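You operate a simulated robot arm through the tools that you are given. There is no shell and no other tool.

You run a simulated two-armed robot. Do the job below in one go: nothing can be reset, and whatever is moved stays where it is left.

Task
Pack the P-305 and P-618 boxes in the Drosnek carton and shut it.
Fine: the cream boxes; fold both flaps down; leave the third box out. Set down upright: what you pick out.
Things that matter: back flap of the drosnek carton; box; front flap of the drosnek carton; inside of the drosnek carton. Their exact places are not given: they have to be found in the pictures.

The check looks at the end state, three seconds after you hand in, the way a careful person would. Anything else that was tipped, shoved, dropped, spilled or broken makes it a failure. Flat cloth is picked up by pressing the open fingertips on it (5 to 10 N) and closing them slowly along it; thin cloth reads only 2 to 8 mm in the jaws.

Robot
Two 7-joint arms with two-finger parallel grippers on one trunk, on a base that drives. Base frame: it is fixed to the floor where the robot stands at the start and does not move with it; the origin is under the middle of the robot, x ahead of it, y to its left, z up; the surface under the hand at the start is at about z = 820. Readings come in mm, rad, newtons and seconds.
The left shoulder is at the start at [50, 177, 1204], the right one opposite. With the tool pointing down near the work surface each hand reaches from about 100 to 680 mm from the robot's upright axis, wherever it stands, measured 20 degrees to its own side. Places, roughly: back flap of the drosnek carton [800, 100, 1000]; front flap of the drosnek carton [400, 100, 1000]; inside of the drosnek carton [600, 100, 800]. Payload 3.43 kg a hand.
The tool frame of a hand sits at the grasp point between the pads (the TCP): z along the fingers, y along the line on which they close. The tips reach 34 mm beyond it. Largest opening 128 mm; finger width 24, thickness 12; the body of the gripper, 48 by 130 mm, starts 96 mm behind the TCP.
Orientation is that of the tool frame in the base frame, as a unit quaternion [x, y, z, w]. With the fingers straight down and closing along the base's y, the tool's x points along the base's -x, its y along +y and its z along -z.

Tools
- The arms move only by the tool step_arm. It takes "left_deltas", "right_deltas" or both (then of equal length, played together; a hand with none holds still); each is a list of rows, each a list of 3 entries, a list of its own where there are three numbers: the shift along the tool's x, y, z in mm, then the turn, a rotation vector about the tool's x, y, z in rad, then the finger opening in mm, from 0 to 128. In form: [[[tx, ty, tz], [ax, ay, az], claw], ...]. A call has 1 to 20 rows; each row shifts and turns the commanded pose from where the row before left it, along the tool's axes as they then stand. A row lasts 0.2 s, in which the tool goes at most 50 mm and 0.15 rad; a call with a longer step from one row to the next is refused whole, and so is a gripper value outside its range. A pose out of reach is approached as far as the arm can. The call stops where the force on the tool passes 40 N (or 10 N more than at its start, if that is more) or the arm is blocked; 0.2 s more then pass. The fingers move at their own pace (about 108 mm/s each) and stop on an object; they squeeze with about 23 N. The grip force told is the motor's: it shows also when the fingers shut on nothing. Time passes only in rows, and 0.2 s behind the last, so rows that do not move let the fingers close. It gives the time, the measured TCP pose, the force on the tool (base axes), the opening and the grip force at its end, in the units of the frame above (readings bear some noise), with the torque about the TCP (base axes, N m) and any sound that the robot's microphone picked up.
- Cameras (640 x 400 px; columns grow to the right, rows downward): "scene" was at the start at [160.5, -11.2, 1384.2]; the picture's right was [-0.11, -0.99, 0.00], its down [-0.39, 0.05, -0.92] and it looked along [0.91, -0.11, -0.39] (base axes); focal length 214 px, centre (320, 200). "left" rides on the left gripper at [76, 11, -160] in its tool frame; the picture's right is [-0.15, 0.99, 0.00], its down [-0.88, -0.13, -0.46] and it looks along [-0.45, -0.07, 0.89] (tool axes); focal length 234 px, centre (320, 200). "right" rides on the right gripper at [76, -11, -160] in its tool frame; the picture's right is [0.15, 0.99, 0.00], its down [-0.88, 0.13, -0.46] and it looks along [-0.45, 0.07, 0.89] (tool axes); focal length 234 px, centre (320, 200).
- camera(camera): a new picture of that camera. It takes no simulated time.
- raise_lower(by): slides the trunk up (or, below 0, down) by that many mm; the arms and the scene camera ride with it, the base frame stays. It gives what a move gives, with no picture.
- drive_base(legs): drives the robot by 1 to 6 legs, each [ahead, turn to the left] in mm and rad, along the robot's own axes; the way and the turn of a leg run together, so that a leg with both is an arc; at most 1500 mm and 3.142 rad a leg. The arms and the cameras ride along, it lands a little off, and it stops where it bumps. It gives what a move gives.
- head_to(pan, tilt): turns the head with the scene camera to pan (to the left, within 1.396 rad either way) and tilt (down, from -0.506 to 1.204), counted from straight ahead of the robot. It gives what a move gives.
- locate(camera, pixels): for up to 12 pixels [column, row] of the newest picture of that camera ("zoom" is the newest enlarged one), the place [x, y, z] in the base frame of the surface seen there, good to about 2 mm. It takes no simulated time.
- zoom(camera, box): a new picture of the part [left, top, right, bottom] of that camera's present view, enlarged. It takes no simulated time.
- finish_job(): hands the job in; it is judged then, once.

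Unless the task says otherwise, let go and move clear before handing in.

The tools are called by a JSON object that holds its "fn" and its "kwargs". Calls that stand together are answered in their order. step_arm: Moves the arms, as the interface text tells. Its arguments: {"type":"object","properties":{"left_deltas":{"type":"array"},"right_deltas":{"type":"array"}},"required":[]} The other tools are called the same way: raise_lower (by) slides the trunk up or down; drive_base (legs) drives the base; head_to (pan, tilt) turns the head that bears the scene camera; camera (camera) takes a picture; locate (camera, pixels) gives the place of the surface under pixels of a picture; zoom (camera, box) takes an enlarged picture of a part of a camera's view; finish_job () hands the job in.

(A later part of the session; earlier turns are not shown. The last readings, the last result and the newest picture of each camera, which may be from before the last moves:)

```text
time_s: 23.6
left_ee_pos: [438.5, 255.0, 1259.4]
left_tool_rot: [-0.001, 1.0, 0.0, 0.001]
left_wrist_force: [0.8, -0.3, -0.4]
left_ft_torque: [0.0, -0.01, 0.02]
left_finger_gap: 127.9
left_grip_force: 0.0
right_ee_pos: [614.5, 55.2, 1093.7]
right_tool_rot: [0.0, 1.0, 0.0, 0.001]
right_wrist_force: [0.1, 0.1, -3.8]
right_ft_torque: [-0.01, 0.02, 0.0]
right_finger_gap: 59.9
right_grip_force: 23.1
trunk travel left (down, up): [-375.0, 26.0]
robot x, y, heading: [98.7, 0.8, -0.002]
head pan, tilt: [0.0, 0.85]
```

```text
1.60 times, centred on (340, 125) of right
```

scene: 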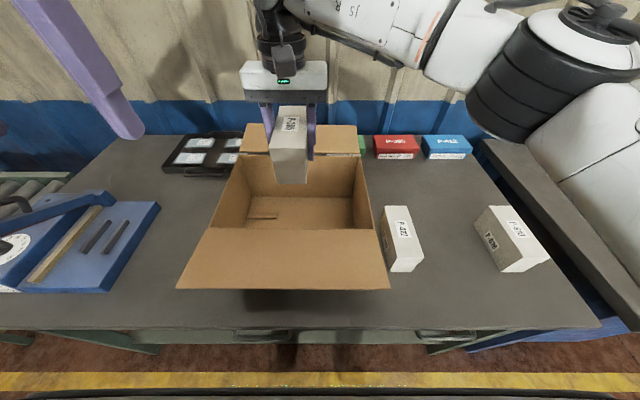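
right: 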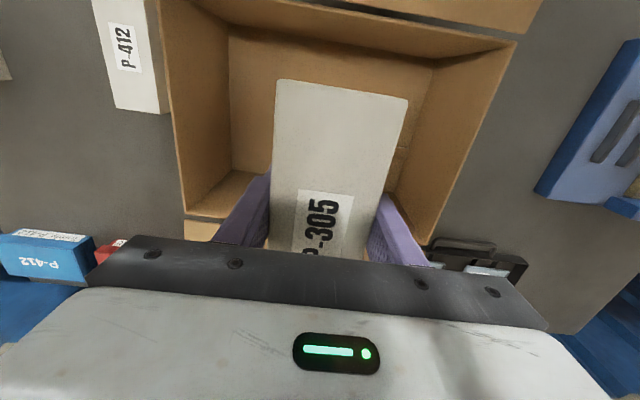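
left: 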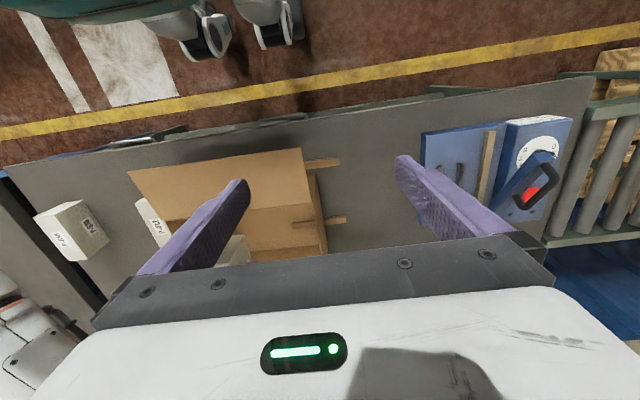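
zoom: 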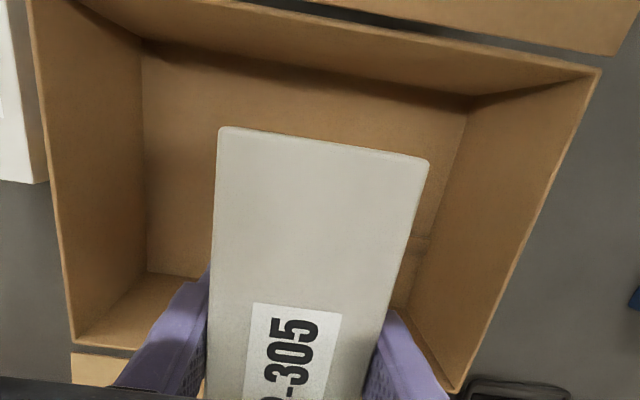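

Inside, the carton spans y from about -104 to 216 and x from 480 to 715, with the bar's inner end at y≈125. I'll line the box up at (598,75) and lower it part way.

{"fn": "step_arm", "kwargs": {"right_deltas": [[[5, 6, 0], [0, 0, 0], 0], [[6, 8, 0], [0, 0, 0], 0], [[5, 6, 0], [0, 0, 0], 0], [[0, 0, 6], [0, 0, 0], 0], [[0, 0, 10], [0, 0, 0], 0], [[0, 0, 14], [0, 0, 0], 0], [[0, 0, 15], [0, 0, 0], 0], [[0, 0, 15], [0, 0, 0], 0], [[0, 0, 15], [0, 0, 0], 0], [[0, 0, 15], [0, 0, 0], 0], [[0, 0, 10], [0, 0, 0], 0], [[0, 0, 6], [0, 0, 0], 0]]}}

{"fn": "camera", "kwargs": {"camera": "right"}}

{"fn": "camera", "kwargs": {"camera": "scene"}}

```text
time_s: 26.2
left_ee_pos: [436.8, 254.4, 1260.2]
left_tool_rot: [0.0, 1.0, 0.0, 0.0]
left_wrist_force: [0.0, 0.3, 0.0]
left_ft_torque: [0.02, -0.02, 0.03]
left_finger_gap: 128.0
left_grip_force: 0.0
right_ee_pos: [598.5, 74.8, 988.2]
right_tool_rot: [0.0, 1.0, 0.001, 0.0]
right_wrist_force: [-0.3, 0.0, -3.2]
right_ft_torque: [-0.01, 0.03, 0.03]
right_finger_gap: 59.9
right_grip_force: 23.1
trunk travel left (down, up): [-375.0, 26.0]
robot x, y, heading: [101.5, -0.4, -0.0]
head pan, tilt: [0.0, 0.85]
```

```text
taken
```

right: 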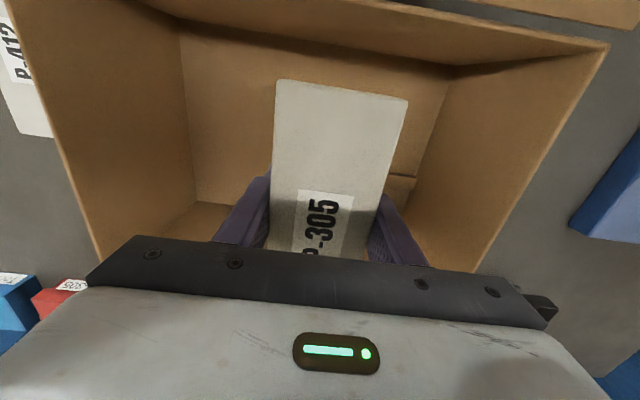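

```text
taken
```

scene: 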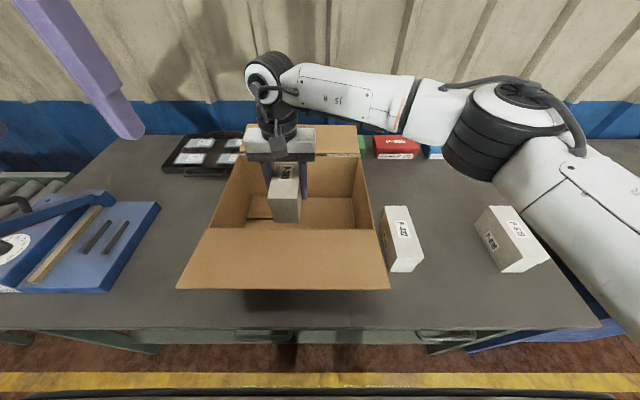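

The box is inside the carton walls with clearance all round. I'll continue down in gentle steps and watch the elbow too.

{"fn": "step_arm", "kwargs": {"right_deltas": [[[0, 0, 8], [0, 0, 0], 0], [[0, 0, 12], [0, 0, 0], 0], [[0, 0, 14], [0, 0, 0], 0], [[0, 0, 14], [0, 0, 0], 0], [[0, 0, 14], [0, 0, 0], 0], [[0, 0, 14], [0, 0, 0], 0], [[0, 0, 12], [0, 0, 0], 0], [[0, 0, 10], [0, 0, 0], 0], [[0, 0, 7], [0, 0, 0], 0], [[0, 0, 4], [0, 0, 0], 0]]}}

{"fn": "camera", "kwargs": {"camera": "right"}}

{"fn": "camera", "kwargs": {"camera": "scene"}}

```text
time_s: 28.4
left_ee_pos: [436.9, 254.8, 1259.6]
left_tool_rot: [0.0, 1.0, 0.0, 0.0]
left_wrist_force: [0.1, -0.5, -0.2]
left_ft_torque: [0.0, 0.0, 0.0]
left_finger_gap: 128.1
left_grip_force: 0.1
right_ee_pos: [598.4, 75.0, 878.8]
right_tool_rot: [0.0, 1.0, 0.0, 0.001]
right_wrist_force: [-0.3, -0.3, -3.6]
right_ft_torque: [0.0, -0.01, 0.02]
right_finger_gap: 59.7
right_grip_force: 22.9
trunk travel left (down, up): [-375.0, 26.0]
robot x, y, heading: [100.8, 2.3, -0.003]
head pan, tilt: [0.0, 0.85]
```

```text
taken
```

right: 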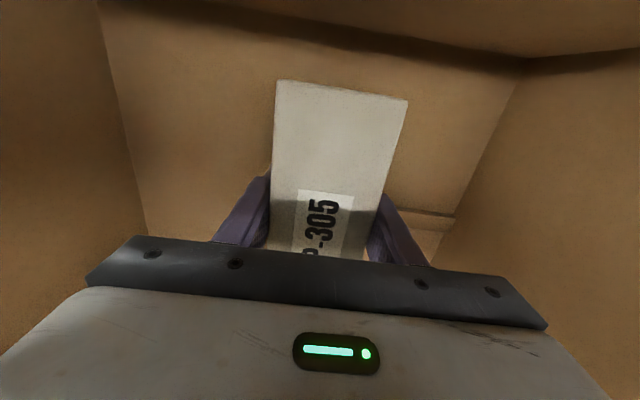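

```text
taken
```

scene: 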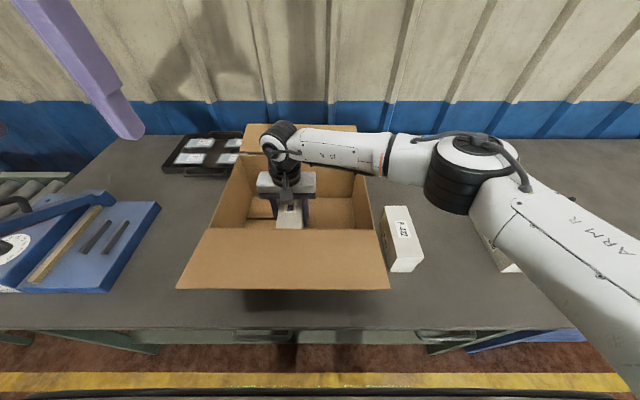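

The bar end shows at (395–455,213) beside the left finger, so I'll check its place before the last few millimetres.

{"fn": "locate", "kwargs": {"camera": "right", "pixels": [[396, 213], [410, 208], [440, 222], [450, 213], [300, 100], [380, 120], [200, 150], [480, 90]]}}

```text
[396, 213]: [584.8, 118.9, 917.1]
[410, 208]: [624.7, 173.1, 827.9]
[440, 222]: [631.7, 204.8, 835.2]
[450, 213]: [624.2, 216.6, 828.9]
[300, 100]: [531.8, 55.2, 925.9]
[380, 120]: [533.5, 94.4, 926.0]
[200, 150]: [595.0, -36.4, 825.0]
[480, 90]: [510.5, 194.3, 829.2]
```

The box's bottom is at about 841 above a floor at about 825, and the bar at x≈625–640 is clear of the finger. I'll lower the last 16 mm slowly.

{"fn": "step_arm", "kwargs": {"right_deltas": [[[0, 0, 5], [0, 0, 0], 0], [[0, 0, 4], [0, 0, 0], 0], [[0, 0, 3], [0, 0, 0], 0], [[0, 0, 2], [0, 0, 0], 0], [[0, 0, 1], [0, 0, 0], 0]]}}

{"fn": "step_arm", "kwargs": {"right_deltas": [[[0, 0, 1], [0, 0, 0], 0], [[0, 0, 0], [0, 0, 0], 0]]}}

```text
time_s: 29.6
left_ee_pos: [437.2, 254.5, 1258.9]
left_tool_rot: [0.0, 1.0, 0.0, 0.0]
left_wrist_force: [-0.8, -0.3, 0.4]
left_ft_torque: [0.0, -0.01, -0.02]
left_finger_gap: 128.0
left_grip_force: 0.0
right_ee_pos: [598.4, 74.5, 865.1]
right_tool_rot: [0.0, 1.0, 0.003, 0.001]
right_wrist_force: [0.0, -2.5, 7.6]
right_ft_torque: [0.24, 0.78, 0.21]
right_finger_gap: 59.9
right_grip_force: 22.8
trunk travel left (down, up): [-375.0, 26.0]
robot x, y, heading: [97.4, -0.2, 0.005]
head pan, tilt: [0.0, 0.85]
```

```text
time_s: 30.2
left_ee_pos: [436.7, 253.3, 1259.9]
left_tool_rot: [0.0, 1.0, 0.0, 0.002]
left_wrist_force: [0.4, 0.5, -0.2]
left_ft_torque: [-0.01, 0.0, -0.04]
left_finger_gap: 127.8
left_grip_force: 0.1
right_ee_pos: [599.3, 73.2, 864.1]
right_tool_rot: [0.001, 1.0, 0.001, 0.003]
right_wrist_force: [1.8, -3.9, 17.3]
right_ft_torque: [0.48, 0.55, 0.04]
right_finger_gap: 60.1
right_grip_force: 23.1
trunk travel left (down, up): [-375.0, 26.0]
robot x, y, heading: [98.7, 1.9, -0.004]
head pan, tilt: [0.0, 0.85]
```

The force has risen to 17 N upward, so the box is on the floor. I'll ease off 1 mm and open the fingers gently to about 78.

{"fn": "step_arm", "kwargs": {"right_deltas": [[[0, 0, -1], [0, 0, 0], 0], [[0, 0, -0.5], [0, 0, 0], 60], [[0, 0, 0], [0, 0, 0], 66], [[0, 0, 0], [0, 0, 0], 72], [[0, 0, 0], [0, 0, 0], 78], [[0, 0, 0], [0, 0, 0], 78]]}}

{"fn": "camera", "kwargs": {"camera": "right"}}

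{"fn": "locate", "kwargs": {"camera": "right", "pixels": [[285, 90], [395, 105], [285, 180], [370, 190]]}}

```text
time_s: 31.6
left_ee_pos: [436.8, 255.3, 1259.6]
left_tool_rot: [0.0, 1.0, 0.0, 0.0]
left_wrist_force: [-0.6, 0.4, -0.3]
left_ft_torque: [0.0, -0.01, 0.0]
left_finger_gap: 128.0
left_grip_force: 0.0
right_ee_pos: [598.0, 73.1, 863.9]
right_tool_rot: [-0.001, 1.0, 0.001, 0.001]
right_wrist_force: [0.5, 0.1, 0.4]
right_ft_torque: [-0.01, 0.04, 0.01]
right_finger_gap: 77.8
right_grip_force: 0.0
trunk travel left (down, up): [-375.0, 26.0]
robot x, y, heading: [97.4, 3.3, -0.001]
head pan, tilt: [0.0, 0.85]
```

```text
taken
```

right: 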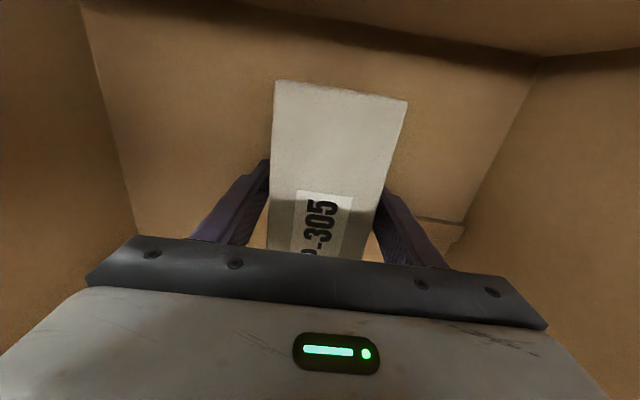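

```text
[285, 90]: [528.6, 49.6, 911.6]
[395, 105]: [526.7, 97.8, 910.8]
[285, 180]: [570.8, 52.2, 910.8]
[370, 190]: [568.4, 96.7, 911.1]
```

P-305 sits level with its top at 911, and the fingers are free on both sides. I'll raise the hand straight up out of the carton, then travel over to P-618.

{"fn": "step_arm", "kwargs": {"right_deltas": [[[0, 0, -8], [0, 0, 0], 78], [[0, 0, -15], [0, 0, 0], 78], [[0, 0, -30], [0, 0, 0], 78], [[0, 0, -40], [0, 0, 0], 78], [[0, 0, -40], [0, 0, 0], 78], [[0, 0, -40], [0, 0, 0], 78], [[0, 0, -40], [0, 0, 0], 78], [[0, 0, -25], [0, 0, 0], 90]]}}

{"fn": "step_arm", "kwargs": {"right_deltas": [[[4.2, -39.6, 0], [0, 0, 0], 100], [[4.2, -39.6, 0], [0, 0, 0], 104], [[4.2, -39.6, 0], [0, 0, 0], 104], [[4.2, -39.6, 0], [0, 0, 0], 104], [[4.2, -39.6, 0], [0, 0, 0], 104], [[4.2, -39.6, 0], [0, 0, 0], 104], [[4.2, -39.6, 0], [0, 0, 0], 104], [[4.2, -39.6, 0], [0, 0, 0], 104], [[4.2, -39.6, 0], [0, 0, 0], 104], [[4.2, -39.6, 0], [0, 0, 0], 104], [[4.2, -39.6, 0], [0, 0, 0], 104], [[4.2, -39.6, 0], [0, 0, 0], 104], [[4.2, -39.6, 0], [0, 0, 0], 104], [[4.2, -39.6, 0], [0, 0, 0], 104], [[0, 0, 40], [0, 0, 0], 104], [[0, 0, 40], [0, 0, 0], 104], [[0, 0, 20], [0, 0, 0], 104]]}}

{"fn": "camera", "kwargs": {"camera": "right"}}

{"fn": "camera", "kwargs": {"camera": "scene"}}

```text
time_s: 33.4
left_ee_pos: [437.4, 254.7, 1261.1]
left_tool_rot: [-0.001, 1.0, -0.001, 0.0]
left_wrist_force: [-0.8, 0.3, -0.2]
left_ft_torque: [-0.02, 0.03, -0.01]
left_finger_gap: 128.0
left_grip_force: 0.0
right_ee_pos: [597.2, 74.1, 1102.8]
right_tool_rot: [0.0, 1.0, 0.0, 0.001]
right_wrist_force: [-1.0, 0.2, 0.4]
right_ft_torque: [0.02, -0.01, -0.04]
right_finger_gap: 89.9
right_grip_force: 0.1
trunk travel left (down, up): [-375.0, 26.0]
robot x, y, heading: [98.9, 1.3, -0.005]
head pan, tilt: [0.0, 0.85]
```

```text
time_s: 37.0
left_ee_pos: [437.2, 253.8, 1259.9]
left_tool_rot: [0.0, 1.0, 0.0, 0.001]
left_wrist_force: [-0.4, -0.4, -0.2]
left_ft_torque: [-0.03, 0.01, 0.0]
left_finger_gap: 128.2
left_grip_force: 0.1
right_ee_pos: [540.3, -478.9, 1001.0]
right_tool_rot: [0.0, 1.0, 0.001, 0.0]
right_wrist_force: [0.0, -0.4, 0.0]
right_ft_torque: [0.04, -0.04, 0.01]
right_finger_gap: 103.7
right_grip_force: 0.0
trunk travel left (down, up): [-375.0, 26.0]
robot x, y, heading: [99.2, -1.9, 0.0]
head pan, tilt: [0.0, 0.85]
```

```text
taken
```

right: 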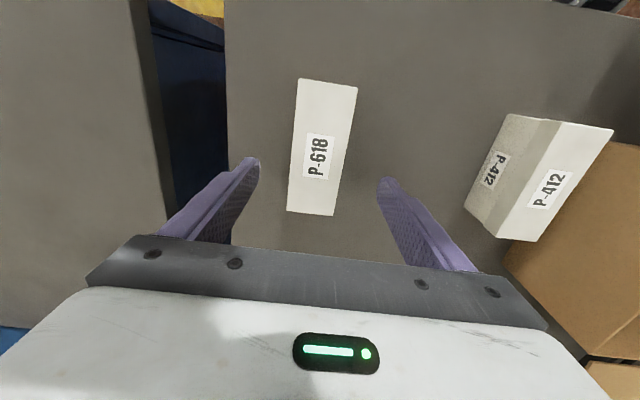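

```text
taken
```

scene: 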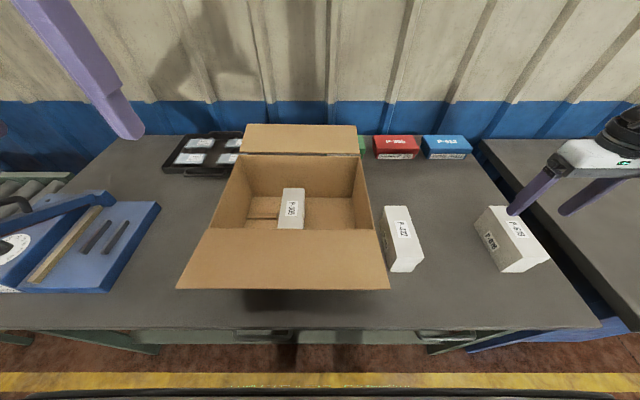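

P-305 stands properly in the carton, and the hand is centred over P-618. I'll descend to z≈859, close, and make a 3 mm test lift.

{"fn": "step_arm", "kwargs": {"right_deltas": [[[0, 0, 40], [0, 0, 0], 104], [[0, 0, 40], [0, 0, 0], 104], [[0, 0, 40], [0, 0, 0], 96], [[0, 0, 22], [0, 0, 0], 90], [[0, 0, 0], [0, 0, 0], 90], [[0, 0, 0], [0, 0, 0], 66], [[0, 0, 0], [0, 0, 0], 40], [[0, 0, 0], [0, 0, 0], 0], [[0, 0, 0], [0, 0, 0], 0], [[0, 0, 0], [0, 0, 0], 0]]}}

{"fn": "step_arm", "kwargs": {"right_deltas": [[[0, 0, -1], [0, 0, 0], 0], [[0, 0, -2], [0, 0, 0], 0], [[0, 0, -2], [0, 0, 0], 0], [[0, 0, -3], [0, 0, 0], 0], [[0, 0, -3], [0, 0, 0], 0], [[0, 0, -3], [0, 0, 0], 0]]}}

{"fn": "camera", "kwargs": {"camera": "right"}}

{"fn": "locate", "kwargs": {"camera": "right", "pixels": [[290, 95], [385, 108], [300, 180], [365, 180]]}}

```text
time_s: 39.2
left_ee_pos: [437.2, 254.4, 1259.0]
left_tool_rot: [0.0, 1.0, 0.0, -0.001]
left_wrist_force: [-0.2, -0.5, 0.5]
left_ft_torque: [0.02, -0.01, -0.02]
left_finger_gap: 127.9
left_grip_force: 0.1
right_ee_pos: [539.4, -478.0, 858.9]
right_tool_rot: [0.0, 1.0, 0.001, 0.0]
right_wrist_force: [-0.2, 0.0, 0.9]
right_ft_torque: [-0.01, -0.06, -0.03]
right_finger_gap: 60.0
right_grip_force: 22.9
trunk travel left (down, up): [-375.0, 26.0]
robot x, y, heading: [97.0, 2.0, -0.001]
head pan, tilt: [0.0, 0.85]
```

```text
time_s: 40.6
left_ee_pos: [437.5, 255.3, 1259.8]
left_tool_rot: [0.0, 1.0, 0.0, 0.0]
left_wrist_force: [0.4, -0.1, 0.4]
left_ft_torque: [0.04, 0.02, 0.0]
left_finger_gap: 128.0
left_grip_force: 0.1
right_ee_pos: [539.4, -479.6, 873.7]
right_tool_rot: [0.0, 1.0, 0.001, 0.001]
right_wrist_force: [-1.0, -0.1, -3.0]
right_ft_torque: [-0.02, -0.04, 0.01]
right_finger_gap: 59.8
right_grip_force: 23.3
trunk travel left (down, up): [-375.0, 26.0]
robot x, y, heading: [99.2, -0.2, 0.001]
head pan, tilt: [0.0, 0.85]
```

```text
taken
```

right: 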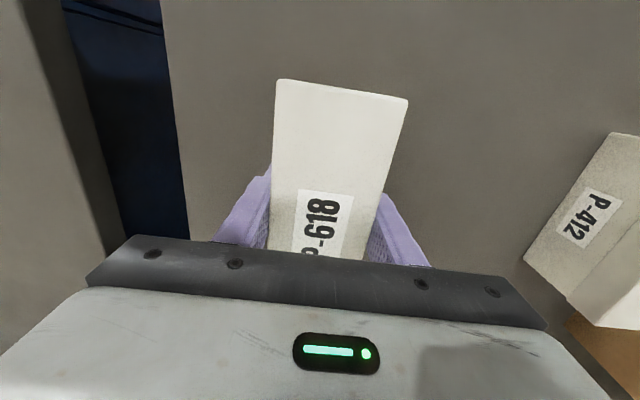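

```text
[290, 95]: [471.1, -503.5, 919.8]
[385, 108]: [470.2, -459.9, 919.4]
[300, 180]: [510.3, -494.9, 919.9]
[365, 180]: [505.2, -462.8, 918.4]
```

P-618 is lifted level, with its top at 919. I'll raise it gently to about z=1085 and then carry it to (598,-20).

{"fn": "step_arm", "kwargs": {"right_deltas": [[[0, 0, -4], [0, 0, 0], 0], [[0, 0, -7], [0, 0, 0], 0], [[0, 0, -10], [0, 0, 0], 0], [[0, 0, -13], [0, 0, 0], 0], [[0, 0, -15], [0, 0, 0], 0], [[0, 0, -15], [0, 0, 0], 0], [[0, 0, -15], [0, 0, 0], 0], [[0, 0, -15], [0, 0, 0], 0], [[0, 0, -15], [0, 0, 0], 0], [[0, 0, -15], [0, 0, 0], 0], [[0, 0, -15], [0, 0, 0], 0], [[0, 0, -15], [0, 0, 0], 0], [[0, 0, -15], [0, 0, 0], 0], [[0, 0, -15], [0, 0, 0], 0], [[0, 0, -12], [0, 0, 0], 0], [[0, 0, -8], [0, 0, 0], 0], [[0, 0, -6], [0, 0, 0], 0], [[0, 0, -3], [0, 0, 0], 0]]}}

{"fn": "step_arm", "kwargs": {"right_deltas": [[[-2.9, 10, 0], [0, 0, 0], 0], [[-2.9, 16, 0], [0, 0, 0], 0], [[-2.9, 22, 0], [0, 0, 0], 0], [[-2.9, 26, 0], [0, 0, 0], 0], [[-2.9, 26, 0], [0, 0, 0], 0], [[-2.9, 26, 0], [0, 0, 0], 0], [[-2.9, 26, 0], [0, 0, 0], 0], [[-2.9, 26, 0], [0, 0, 0], 0], [[-2.9, 26, 0], [0, 0, 0], 0], [[-2.9, 26, 0], [0, 0, 0], 0], [[-2.9, 26, 0], [0, 0, 0], 0], [[-2.9, 26, 0], [0, 0, 0], 0], [[-2.9, 26, 0], [0, 0, 0], 0], [[-2.9, 26, 0], [0, 0, 0], 0], [[-2.9, 26, 0], [0, 0, 0], 0], [[-2.9, 26, 0], [0, 0, 0], 0], [[-2.9, 26, 0], [0, 0, 0], 0], [[-2.9, 26, 0], [0, 0, 0], 0], [[-2.9, 14, 0], [0, 0, 0], 0], [[-2.9, 8, 0], [0, 0, 0], 0]]}}

{"fn": "camera", "kwargs": {"camera": "right"}}

{"fn": "camera", "kwargs": {"camera": "scene"}}

```text
time_s: 44.4
left_ee_pos: [437.0, 252.8, 1259.8]
left_tool_rot: [0.0, 1.0, 0.0, 0.0]
left_wrist_force: [-1.1, -0.6, -1.1]
left_ft_torque: [-0.01, -0.03, -0.02]
left_finger_gap: 128.0
left_grip_force: 0.0
right_ee_pos: [538.8, -479.5, 1087.5]
right_tool_rot: [0.001, 1.0, 0.001, 0.001]
right_wrist_force: [0.0, -0.5, -3.6]
right_ft_torque: [0.02, -0.01, 0.01]
right_finger_gap: 59.7
right_grip_force: 22.5
trunk travel left (down, up): [-375.0, 26.0]
robot x, y, heading: [100.8, -0.3, -0.0]
head pan, tilt: [0.0, 0.85]
```

```text
time_s: 48.6
left_ee_pos: [437.0, 254.8, 1259.3]
left_tool_rot: [0.0, 1.0, 0.0, -0.001]
left_wrist_force: [-0.3, -0.2, 0.1]
left_ft_torque: [-0.01, 0.01, 0.0]
left_finger_gap: 127.9
left_grip_force: 0.0
right_ee_pos: [598.1, -20.8, 1087.7]
right_tool_rot: [0.0, 1.0, 0.001, 0.0]
right_wrist_force: [-0.5, -0.4, -3.1]
right_ft_torque: [-0.06, 0.01, 0.02]
right_finger_gap: 59.9
right_grip_force: 23.2
trunk travel left (down, up): [-375.0, 26.0]
robot x, y, heading: [96.9, -0.9, -0.002]
head pan, tilt: [0.0, 0.85]
```

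```text
taken
```

right: 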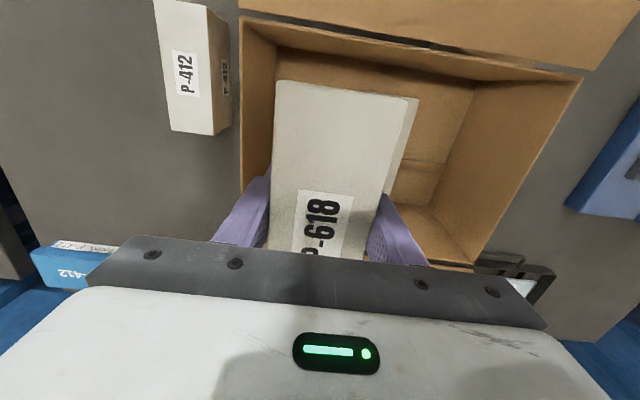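

```text
taken
```

scene: 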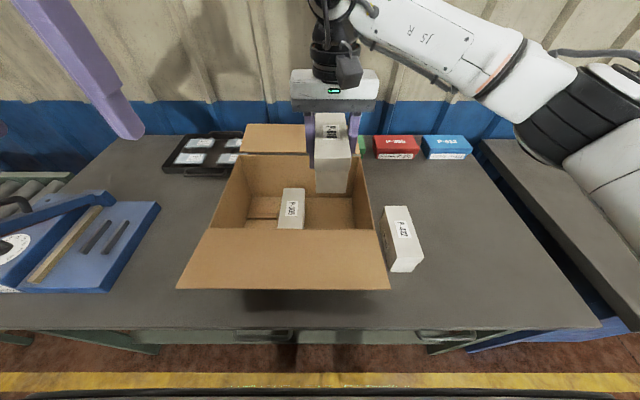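

P-618 hangs over the right slot, with P-305 visible at (290,210) beside it and a gap of about 35 mm planned. I'll lower it to about z=878.

{"fn": "step_arm", "kwargs": {"right_deltas": [[[0, 0, 6], [0, 0, 0], 0], [[0, 0, 10], [0, 0, 0], 0], [[0, 0, 14], [0, 0, 0], 0], [[0, 0, 15], [0, 0, 0], 0], [[0, 0, 15], [0, 0, 0], 0], [[0, 0, 15], [0, 0, 0], 0], [[0, 0, 15], [0, 0, 0], 0], [[0, 0, 15], [0, 0, 0], 0], [[0, 0, 15], [0, 0, 0], 0], [[0, 0, 15], [0, 0, 0], 0], [[0, 0, 15], [0, 0, 0], 0], [[0, 0, 15], [0, 0, 0], 0], [[0, 0, 15], [0, 0, 0], 0], [[0, 0, 12], [0, 0, 0], 0], [[0, 0, 9], [0, 0, 0], 0], [[0, 0, 6], [0, 0, 0], 0], [[0, 0, 3], [0, 0, 0], 0]]}}

{"fn": "camera", "kwargs": {"camera": "right"}}

{"fn": "locate", "kwargs": {"camera": "right", "pixels": [[290, 95], [385, 108], [300, 180], [365, 180], [200, 140]]}}

{"fn": "zoom", "kwargs": {"camera": "scene", "box": [170, 100, 430, 300]}}

```text
time_s: 52.2
left_ee_pos: [437.1, 255.0, 1259.3]
left_tool_rot: [0.0, 1.0, 0.0, 0.0]
left_wrist_force: [-0.4, 0.4, 1.1]
left_ft_torque: [-0.03, 0.02, 0.0]
left_finger_gap: 127.8
left_grip_force: 0.1
right_ee_pos: [597.9, -19.8, 876.1]
right_tool_rot: [-0.001, 1.0, 0.0, 0.001]
right_wrist_force: [-0.1, 0.2, -2.7]
right_ft_torque: [0.0, 0.0, 0.01]
right_finger_gap: 59.8
right_grip_force: 22.9
trunk travel left (down, up): [-375.0, 26.0]
robot x, y, heading: [95.3, 1.7, 0.003]
head pan, tilt: [0.0, 0.85]
```

```text
taken
```

right: 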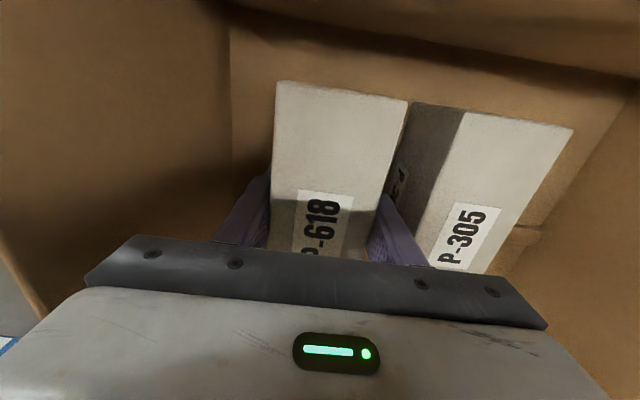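

```text
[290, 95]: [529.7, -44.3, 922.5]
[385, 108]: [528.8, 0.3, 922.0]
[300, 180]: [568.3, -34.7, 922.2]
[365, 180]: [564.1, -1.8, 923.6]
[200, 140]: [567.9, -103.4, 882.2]
```

```text
2.00 times, centred on (300, 200) of scene
```

zoom: 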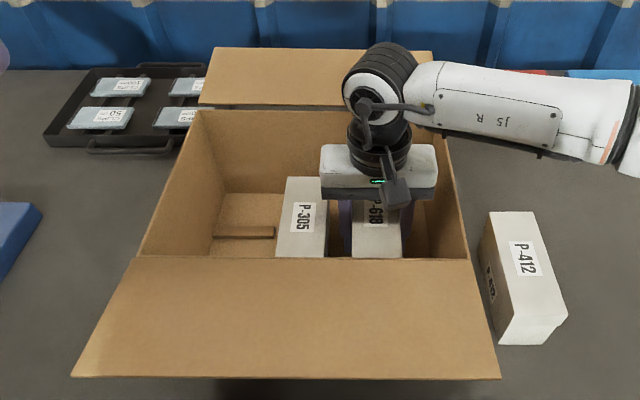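

P-618's bottom is at about 837, some 12 mm above the floor, with clear gaps on both sides. I'll set it down slowly.

{"fn": "step_arm", "kwargs": {"right_deltas": [[[0, 0, 4], [0, 0, 0], 0], [[0, 0, 3], [0, 0, 0], 0], [[0, 0, 2], [0, 0, 0], 0], [[0, 0, 1], [0, 0, 0], 0]]}}

{"fn": "step_arm", "kwargs": {"right_deltas": [[[0, 0, 1], [0, 0, 0], 0], [[0, 0, 0.5], [0, 0, 0], 0]]}}

```text
time_s: 53.2
left_ee_pos: [437.7, 254.0, 1260.5]
left_tool_rot: [0.0, 1.0, 0.0, -0.001]
left_wrist_force: [-0.5, -0.1, 0.1]
left_ft_torque: [0.01, 0.0, 0.0]
left_finger_gap: 128.1
left_grip_force: 0.0
right_ee_pos: [598.0, -19.1, 866.2]
right_tool_rot: [0.0, 1.0, 0.001, 0.001]
right_wrist_force: [0.2, 0.2, -3.5]
right_ft_torque: [-0.04, -0.02, -0.03]
right_finger_gap: 60.0
right_grip_force: 23.0
trunk travel left (down, up): [-375.0, 26.0]
robot x, y, heading: [95.8, 0.9, -0.003]
head pan, tilt: [0.0, 0.85]
```

```text
time_s: 53.8
left_ee_pos: [437.9, 254.7, 1260.0]
left_tool_rot: [0.0, 1.0, 0.0, 0.0]
left_wrist_force: [0.0, -0.7, 1.0]
left_ft_torque: [-0.01, 0.01, 0.02]
left_finger_gap: 128.1
left_grip_force: 0.1
right_ee_pos: [597.4, -19.6, 866.0]
right_tool_rot: [0.0, 1.0, 0.001, 0.001]
right_wrist_force: [-0.2, 0.6, -3.1]
right_ft_torque: [0.01, -0.01, 0.01]
right_finger_gap: 59.9
right_grip_force: 22.9
trunk travel left (down, up): [-375.0, 26.0]
robot x, y, heading: [96.7, -0.1, 0.0]
head pan, tilt: [0.0, 0.85]
```

The box is not resting yet (load still -3 N), so I'll go on down in 1 mm steps.

{"fn": "step_arm", "kwargs": {"right_deltas": [[[0, 0, 1], [0, 0, 0], 0], [[0, 0, 1], [0, 0, 0], 0]]}}

{"fn": "step_arm", "kwargs": {"right_deltas": [[[0, 0, 1], [0, 0, 0], 0], [[0, 0, 0], [0, 0, 0], 0]]}}

```text
time_s: 54.4
left_ee_pos: [437.7, 255.0, 1260.1]
left_tool_rot: [0.0, 1.0, 0.0, 0.0]
left_wrist_force: [-0.7, -0.9, 0.7]
left_ft_torque: [-0.03, -0.01, 0.01]
left_finger_gap: 127.8
left_grip_force: 0.1
right_ee_pos: [596.5, -20.0, 863.5]
right_tool_rot: [0.0, 1.0, 0.001, 0.001]
right_wrist_force: [0.5, -1.2, 0.8]
right_ft_torque: [0.06, 0.34, 0.11]
right_finger_gap: 60.0
right_grip_force: 22.8
trunk travel left (down, up): [-375.0, 26.0]
robot x, y, heading: [101.7, 0.3, 0.003]
head pan, tilt: [0.0, 0.85]
```

```text
time_s: 55.0
left_ee_pos: [437.4, 255.0, 1260.2]
left_tool_rot: [0.0, 1.0, 0.001, 0.0]
left_wrist_force: [-1.0, -0.3, 0.2]
left_ft_torque: [-0.02, 0.02, 0.0]
left_finger_gap: 128.0
left_grip_force: 0.1
right_ee_pos: [596.9, -19.4, 863.9]
right_tool_rot: [0.0, 1.0, 0.001, 0.002]
right_wrist_force: [1.6, -3.6, 8.0]
right_ft_torque: [0.24, 0.86, 0.18]
right_finger_gap: 59.8
right_grip_force: 23.4
trunk travel left (down, up): [-375.0, 26.0]
robot x, y, heading: [100.3, 5.7, -0.0]
head pan, tilt: [0.0, 0.85]
```

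Contact shows as +8 N upward, so the box rests on the floor. I'll open the fingers to 76 and then rise straight up.

{"fn": "step_arm", "kwargs": {"right_deltas": [[[0, 0, -0.5], [0, 0, 0], 58], [[0, 0, 0], [0, 0, 0], 64], [[0, 0, 0], [0, 0, 0], 70], [[0, 0, 0], [0, 0, 0], 76], [[0, 0, 0], [0, 0, 0], 76]]}}

{"fn": "camera", "kwargs": {"camera": "right"}}

{"fn": "locate", "kwargs": {"camera": "right", "pixels": [[290, 95], [385, 108], [300, 180], [365, 180]]}}

{"fn": "step_arm", "kwargs": {"right_deltas": [[[0, 0, -8], [0, 0, 0], 76], [[0, 0, -15], [0, 0, 0], 76], [[0, 0, -30], [0, 0, 0], 76], [[0, 0, -40], [0, 0, 0], 76], [[0, 0, -40], [0, 0, 0], 76], [[0, 0, -40], [0, 0, 0], 76], [[0, 0, -45], [0, 0, 0], 76], [[0, 0, -45], [0, 0, 0], 76]]}}

{"fn": "camera", "kwargs": {"camera": "right"}}

{"fn": "camera", "kwargs": {"camera": "scene"}}

```text
time_s: 56.2
left_ee_pos: [438.3, 255.1, 1259.6]
left_tool_rot: [0.0, 1.0, 0.0, -0.001]
left_wrist_force: [-0.8, 0.2, 0.8]
left_ft_torque: [0.01, -0.01, -0.03]
left_finger_gap: 127.9
left_grip_force: 0.1
right_ee_pos: [597.7, -20.3, 863.1]
right_tool_rot: [0.0, 1.0, 0.0, 0.0]
right_wrist_force: [-0.3, -0.7, 0.1]
right_ft_torque: [-0.02, 0.0, 0.01]
right_finger_gap: 76.1
right_grip_force: 0.0
trunk travel left (down, up): [-375.0, 26.0]
robot x, y, heading: [101.3, 0.5, -0.002]
head pan, tilt: [0.0, 0.85]
```

```text
taken
```

right: 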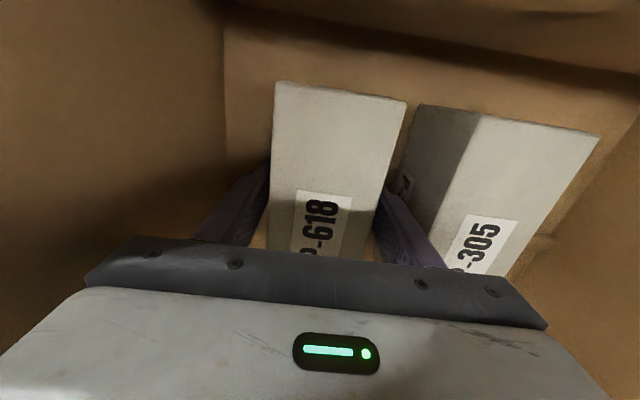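

```text
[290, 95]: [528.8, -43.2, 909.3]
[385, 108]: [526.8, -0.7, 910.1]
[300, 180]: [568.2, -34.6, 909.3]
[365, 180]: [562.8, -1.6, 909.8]
```

```text
time_s: 58.0
left_ee_pos: [436.6, 255.0, 1260.1]
left_tool_rot: [0.0, 1.0, 0.0, -0.001]
left_wrist_force: [0.2, 0.3, 0.2]
left_ft_torque: [0.03, -0.04, -0.03]
left_finger_gap: 128.2
left_grip_force: 0.0
right_ee_pos: [596.7, -20.5, 1127.2]
right_tool_rot: [0.0, 1.0, 0.0, 0.0]
right_wrist_force: [0.1, 0.9, 0.1]
right_ft_torque: [0.04, 0.01, -0.04]
right_finger_gap: 76.1
right_grip_force: 0.0
trunk travel left (down, up): [-375.0, 26.0]
robot x, y, heading: [98.3, 2.3, -0.002]
head pan, tilt: [0.0, 0.85]
```

```text
taken
```

right: 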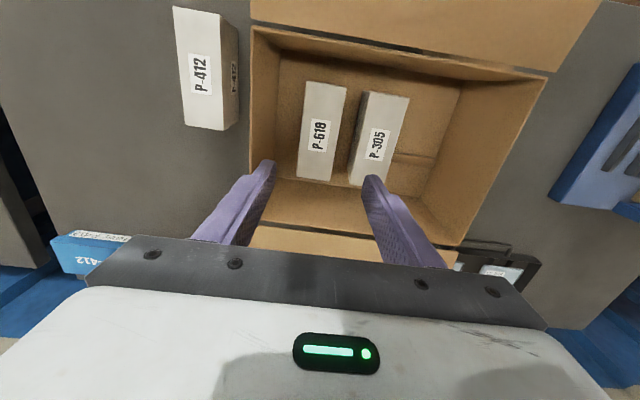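

```text
taken
```

scene: 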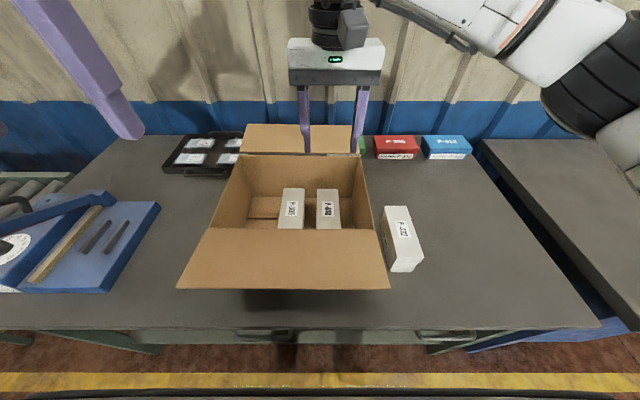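

Both cream boxes now stand in the carton and P-412 is still outside. For the back flap I'll use the right hand from the carton's right side, fingers shut and tilted in under the flap's edge. First I measure the flap and what's behind it.

{"fn": "locate", "kwargs": {"camera": "scene", "pixels": [[246, 128], [352, 128], [242, 150], [354, 152], [270, 140], [385, 140], [440, 140], [362, 145], [385, 286], [180, 286], [235, 232], [370, 232]]}}

{"fn": "step_arm", "kwargs": {"right_deltas": [[[-7, -40, -4], [0, 0, 0], 60], [[-7, -40, -4], [0, 0, 0], 40], [[-7, -40, -4], [0, 0, 0], 20], [[-7, -40, -4], [0, 0, 0], 0], [[-7, -40, -4], [0, 0, 0], 0], [[-7, -40, -4], [0, 0, 0], 0]]}}

{"fn": "step_arm", "kwargs": {"right_deltas": [[[0, 0, 0], [-0.108, -0.0625, 0], 0], [[0, 0, 0], [-0.108, -0.0625, 0], 0], [[0, 0, 0], [-0.108, -0.0625, 0], 0], [[0, 0, 0], [-0.108, -0.0625, 0], 0], [[0, 0, 0], [-0.108, -0.0625, 0], 0], [[0, 0, 0], [-0.108, -0.0625, 0], 0], [[0, 0, 0], [-0.108, -0.0625, 0], 0]]}}

{"fn": "camera", "kwargs": {"camera": "scene"}}

{"fn": "camera", "kwargs": {"camera": "right"}}

```text
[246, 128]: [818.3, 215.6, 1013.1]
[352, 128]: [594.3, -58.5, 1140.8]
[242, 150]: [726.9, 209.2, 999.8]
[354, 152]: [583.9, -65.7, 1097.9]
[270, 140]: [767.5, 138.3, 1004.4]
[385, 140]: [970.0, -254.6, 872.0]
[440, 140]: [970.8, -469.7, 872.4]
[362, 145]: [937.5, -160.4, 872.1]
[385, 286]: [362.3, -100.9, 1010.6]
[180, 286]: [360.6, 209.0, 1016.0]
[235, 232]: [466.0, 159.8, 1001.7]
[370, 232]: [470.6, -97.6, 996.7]
```

```text
time_s: 59.4
left_ee_pos: [437.3, 254.0, 1259.9]
left_tool_rot: [-0.001, 1.0, 0.0, 0.001]
left_wrist_force: [0.4, -0.1, -0.2]
left_ft_torque: [0.01, -0.01, -0.02]
left_finger_gap: 128.1
left_grip_force: 0.0
right_ee_pos: [639.4, -260.5, 1150.8]
right_tool_rot: [-0.001, 1.0, 0.001, 0.001]
right_wrist_force: [-0.4, -0.5, 0.3]
right_ft_torque: [0.01, 0.0, -0.01]
right_finger_gap: 0.2
right_grip_force: 22.8
trunk travel left (down, up): [-375.0, 26.0]
robot x, y, heading: [100.0, -1.4, 0.0]
head pan, tilt: [0.0, 0.85]
```

```text
time_s: 61.0
left_ee_pos: [437.2, 254.5, 1259.3]
left_tool_rot: [0.0, 1.0, 0.0, 0.0]
left_wrist_force: [0.3, -0.7, -0.5]
left_ft_torque: [-0.01, -0.02, 0.0]
left_finger_gap: 128.1
left_grip_force: 0.0
right_ee_pos: [639.6, -260.3, 1150.5]
right_tool_rot: [0.001, 0.905, 0.367, 0.213]
right_wrist_force: [-0.3, 0.6, -1.1]
right_ft_torque: [0.03, -0.02, 0.01]
right_finger_gap: 0.1
right_grip_force: 23.3
trunk travel left (down, up): [-375.0, 26.0]
robot x, y, heading: [100.3, 2.8, -0.001]
head pan, tilt: [0.0, 0.85]
```

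```text
taken
```

scene: 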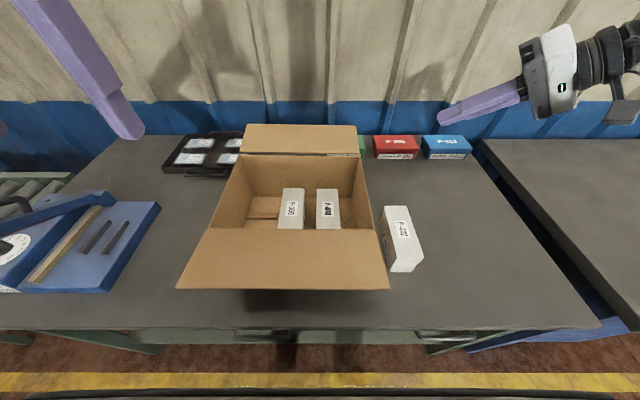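

```text
taken
```

right: 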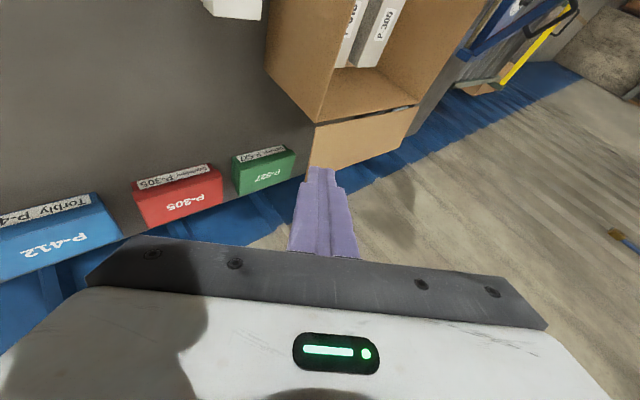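

The hand is tilted as planned (fingers along about [0.38, 0.66, -0.64]). I'll get the right edge of the back flap precisely, now that nothing hides it.

{"fn": "locate", "kwargs": {"camera": "scene", "pixels": [[355, 128], [352, 127], [354, 150], [348, 140], [353, 140], [356, 140], [300, 126], [300, 150]]}}

{"fn": "zoom", "kwargs": {"camera": "scene", "box": [230, 110, 390, 210]}}

```text
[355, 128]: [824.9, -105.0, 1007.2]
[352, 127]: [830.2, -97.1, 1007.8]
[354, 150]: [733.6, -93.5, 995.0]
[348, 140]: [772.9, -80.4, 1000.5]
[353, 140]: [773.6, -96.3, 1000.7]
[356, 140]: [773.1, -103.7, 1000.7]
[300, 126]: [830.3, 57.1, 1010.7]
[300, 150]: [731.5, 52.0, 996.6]
```

```text
4.00 times, centred on (310, 160) of scene
```

zoom: 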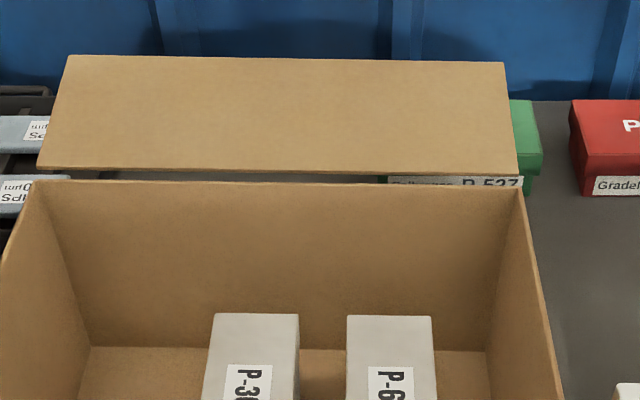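

The flap's right edge lies at y≈-106, from (725, z 994) to (830, z 1008). I'll bring the shut fingers to a point just outside that edge, below the flap.

{"fn": "step_arm", "kwargs": {"right_deltas": [[[-6.5, -11.1, 34.3], [0, 0, 0], 0], [[-6.5, -11.1, 34.3], [0, 0, 0], 0], [[-6.5, -11.1, 34.3], [0, 0, 0], 0], [[-6.5, -11.1, 34.3], [0, 0, 0], 0], [[-6.5, -11.1, 34.3], [0, 0, 0], 0], [[-6.5, -11.1, 34.3], [0, 0, 0], 0], [[-6.5, -11.1, 34.3], [0, 0, 0], 0]]}}

{"fn": "camera", "kwargs": {"camera": "scene"}}

{"fn": "camera", "kwargs": {"camera": "right"}}

```text
time_s: 62.6
left_ee_pos: [438.0, 255.6, 1260.5]
left_tool_rot: [-0.001, 1.0, 0.0, -0.001]
left_wrist_force: [-0.7, 0.4, -0.9]
left_ft_torque: [-0.02, -0.01, -0.01]
left_finger_gap: 128.1
left_grip_force: 0.0
right_ee_pos: [783.8, -162.3, 961.3]
right_tool_rot: [-0.001, 0.906, 0.367, 0.212]
right_wrist_force: [0.6, 0.0, 0.3]
right_ft_torque: [0.03, -0.01, 0.01]
right_finger_gap: 0.0
right_grip_force: 22.9
trunk travel left (down, up): [-375.0, 26.0]
robot x, y, heading: [100.0, -1.9, 0.001]
head pan, tilt: [0.0, 0.85]
```

```text
taken
```

scene: 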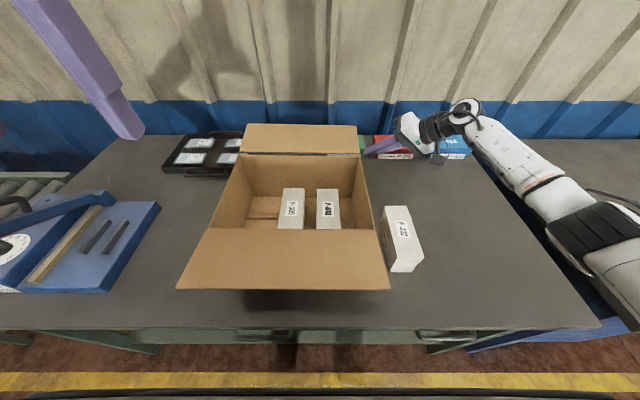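

```text
taken
```

right: 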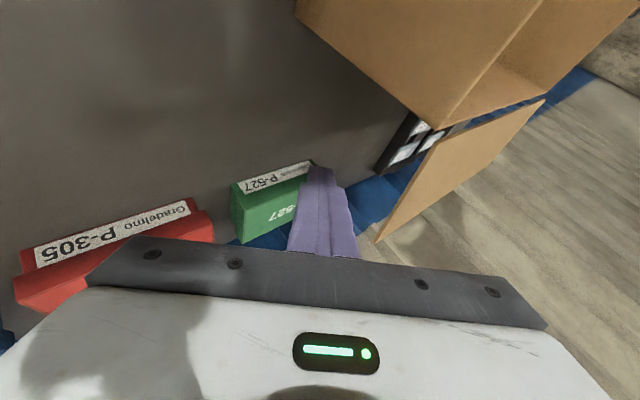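

The shut fingertips sit just outside the flap's edge. Before moving on, I'll check how high the elbow is above the side bench.

{"fn": "locate", "kwargs": {"camera": "scene", "pixels": [[575, 225], [600, 250], [530, 180], [560, 150], [490, 130], [625, 260]]}}

{"fn": "zoom", "kwargs": {"camera": "scene", "box": [320, 90, 480, 190]}}

```text
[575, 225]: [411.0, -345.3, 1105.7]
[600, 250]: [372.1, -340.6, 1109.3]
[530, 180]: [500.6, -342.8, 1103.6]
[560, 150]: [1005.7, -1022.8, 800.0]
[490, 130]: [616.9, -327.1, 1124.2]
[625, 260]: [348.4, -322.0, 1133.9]
```

```text
4.00 times, centred on (400, 140) of scene
```

zoom: 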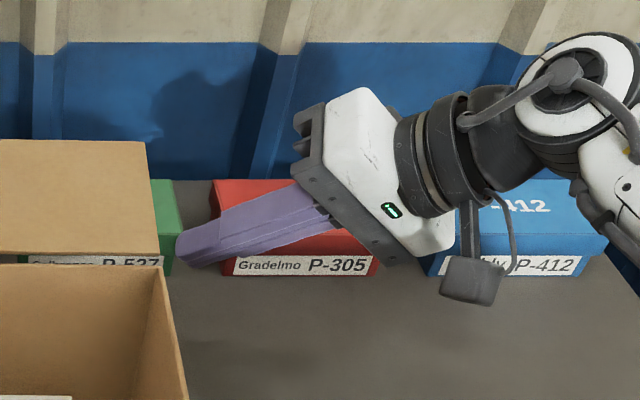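

The elbow is at z≈1100, well clear of everything. I'll slide the fingertips 57 mm in under the flap, then check.

{"fn": "step_arm", "kwargs": {"right_deltas": [[[3, 14, 12.6], [0, 0, 0], 0], [[3, 14, 12.6], [0, 0, 0], 0], [[3, 14, 12.6], [0, 0, 0], 0]]}}

{"fn": "zoom", "kwargs": {"camera": "scene", "box": [300, 90, 460, 190]}}

{"fn": "camera", "kwargs": {"camera": "right"}}

```text
time_s: 63.4
left_ee_pos: [438.2, 255.4, 1259.1]
left_tool_rot: [0.0, 1.0, -0.001, 0.0]
left_wrist_force: [0.4, 1.3, 0.6]
left_ft_torque: [-0.03, 0.01, 0.01]
left_finger_gap: 128.0
left_grip_force: 0.0
right_ee_pos: [783.9, -106.2, 960.6]
right_tool_rot: [0.0, 0.906, 0.367, 0.213]
right_wrist_force: [-0.5, 0.0, 0.1]
right_ft_torque: [-0.01, -0.05, 0.02]
right_finger_gap: 0.1
right_grip_force: 23.0
trunk travel left (down, up): [-375.0, 26.0]
robot x, y, heading: [96.9, -2.6, 0.005]
head pan, tilt: [0.0, 0.85]
```

```text
4.00 times, centred on (380, 140) of scene
```

zoom: 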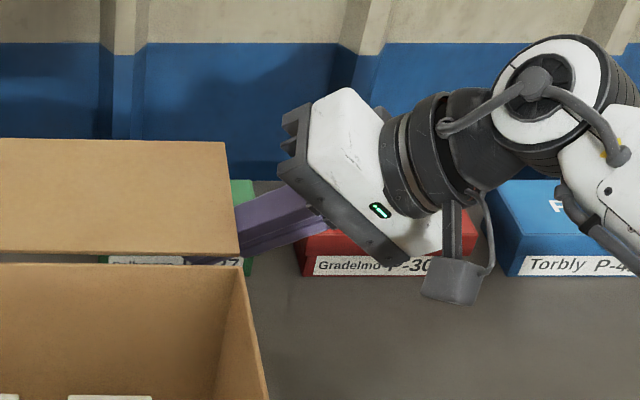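

```text
taken
```

right: 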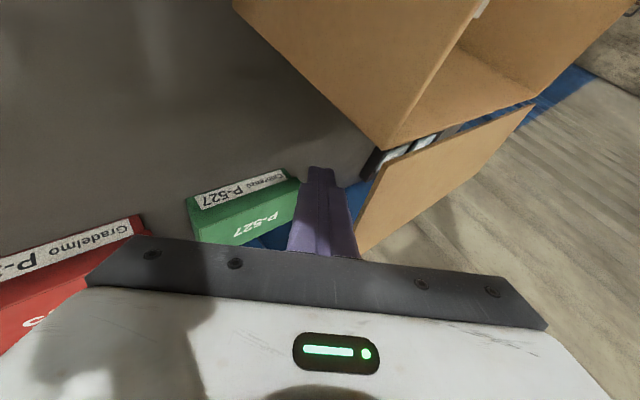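

The fingertips are under the flap with no contact force. I'll slip in 10 mm more and then start lifting along the hinge arc, watching the force.

{"fn": "step_arm", "kwargs": {"right_deltas": [[[1.5, 7.3, 6.6], [0, 0, 0], 0], [[-6.3, 7.3, -6.7], [0, 0, 0], 0], [[-6.3, 7.3, -6.7], [0, 0, 0], 0], [[-3.8, 7, -6.8], [0, 0, 0], 0], [[-3.8, 7, -6.8], [0, 0, 0], 0], [[-0.7, 7.9, -8.5], [0, 0, 0], 0], [[-0.7, 7.9, -8.5], [0, 0, 0], 0]]}}

{"fn": "zoom", "kwargs": {"camera": "scene", "box": [220, 60, 460, 210]}}

{"fn": "camera", "kwargs": {"camera": "right"}}

```text
time_s: 65.0
left_ee_pos: [438.4, 255.4, 1259.9]
left_tool_rot: [-0.001, 1.0, 0.0, 0.0]
left_wrist_force: [0.4, 0.7, 0.0]
left_ft_torque: [0.03, -0.03, 0.01]
left_finger_gap: 128.1
left_grip_force: 0.1
right_ee_pos: [780.5, -97.2, 1028.3]
right_tool_rot: [0.0, 0.906, 0.367, 0.213]
right_wrist_force: [-1.1, -0.7, 0.4]
right_ft_torque: [-0.01, 0.01, -0.03]
right_finger_gap: 0.0
right_grip_force: 23.0
trunk travel left (down, up): [-375.0, 26.0]
robot x, y, heading: [98.4, -0.0, -0.003]
head pan, tilt: [0.0, 0.85]
```

```text
2.67 times, centred on (340, 135) of scene
```

zoom: 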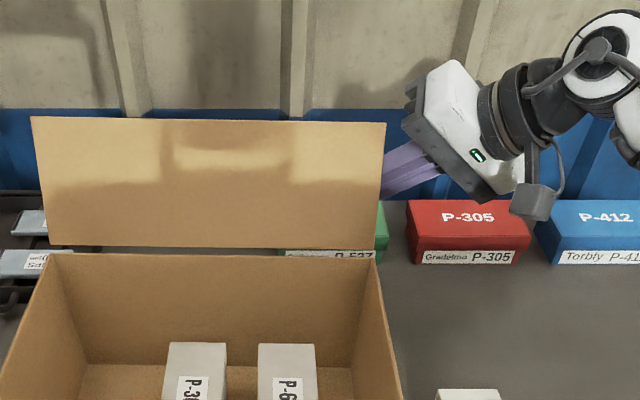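

```text
taken
```

right: 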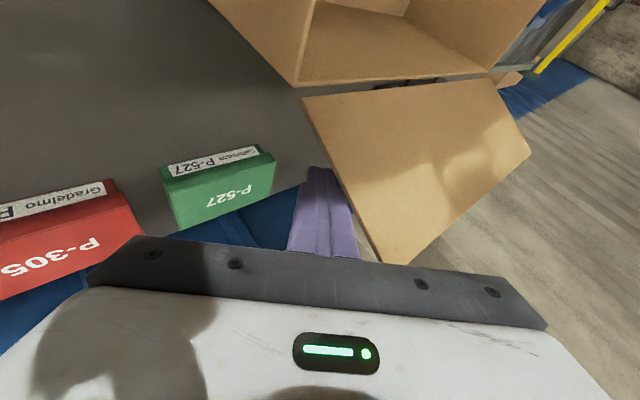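

The flap has risen to about 40° with almost no force. I'll continue along the arc to just past vertical.

{"fn": "step_arm", "kwargs": {"right_deltas": [[[3.3, 7.1, -8.6], [0, 0, 0], 0], [[3.4, 7.1, -8.7], [0, 0, 0], 0], [[6.9, 5.5, -7.7], [0, 0, 0], 0], [[6.9, 5.6, -7.7], [0, 0, 0], 0], [[7.1, 2.7, -4.6], [0, 0, 0], 0], [[7.1, 2.7, -4.6], [0, 0, 0], 0]]}}

{"fn": "zoom", "kwargs": {"camera": "scene", "box": [220, 60, 460, 210]}}

{"fn": "camera", "kwargs": {"camera": "right"}}

```text
time_s: 66.4
left_ee_pos: [436.6, 255.2, 1260.4]
left_tool_rot: [0.0, 1.0, 0.0, 0.0]
left_wrist_force: [-1.0, -0.6, -0.1]
left_ft_torque: [-0.01, 0.01, 0.03]
left_finger_gap: 128.1
left_grip_force: 0.1
right_ee_pos: [728.1, -96.7, 1061.4]
right_tool_rot: [-0.001, 0.905, 0.368, 0.212]
right_wrist_force: [-0.5, -0.1, -1.2]
right_ft_torque: [-0.01, 0.04, 0.01]
right_finger_gap: 0.2
right_grip_force: 23.2
trunk travel left (down, up): [-375.0, 26.0]
robot x, y, heading: [98.2, -0.5, 0.001]
head pan, tilt: [0.0, 0.85]
```

```text
2.67 times, centred on (340, 135) of scene
```

zoom: 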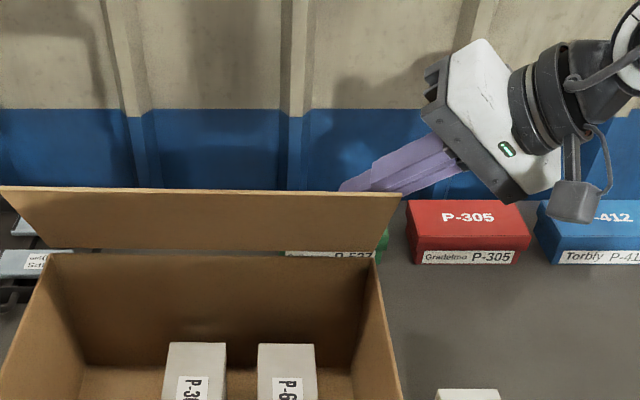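

```text
taken
```

right: 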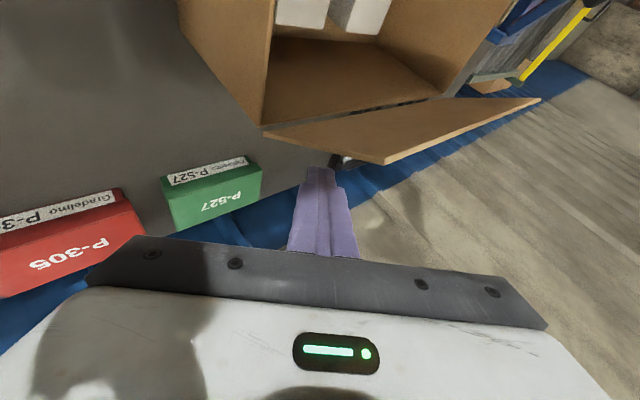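

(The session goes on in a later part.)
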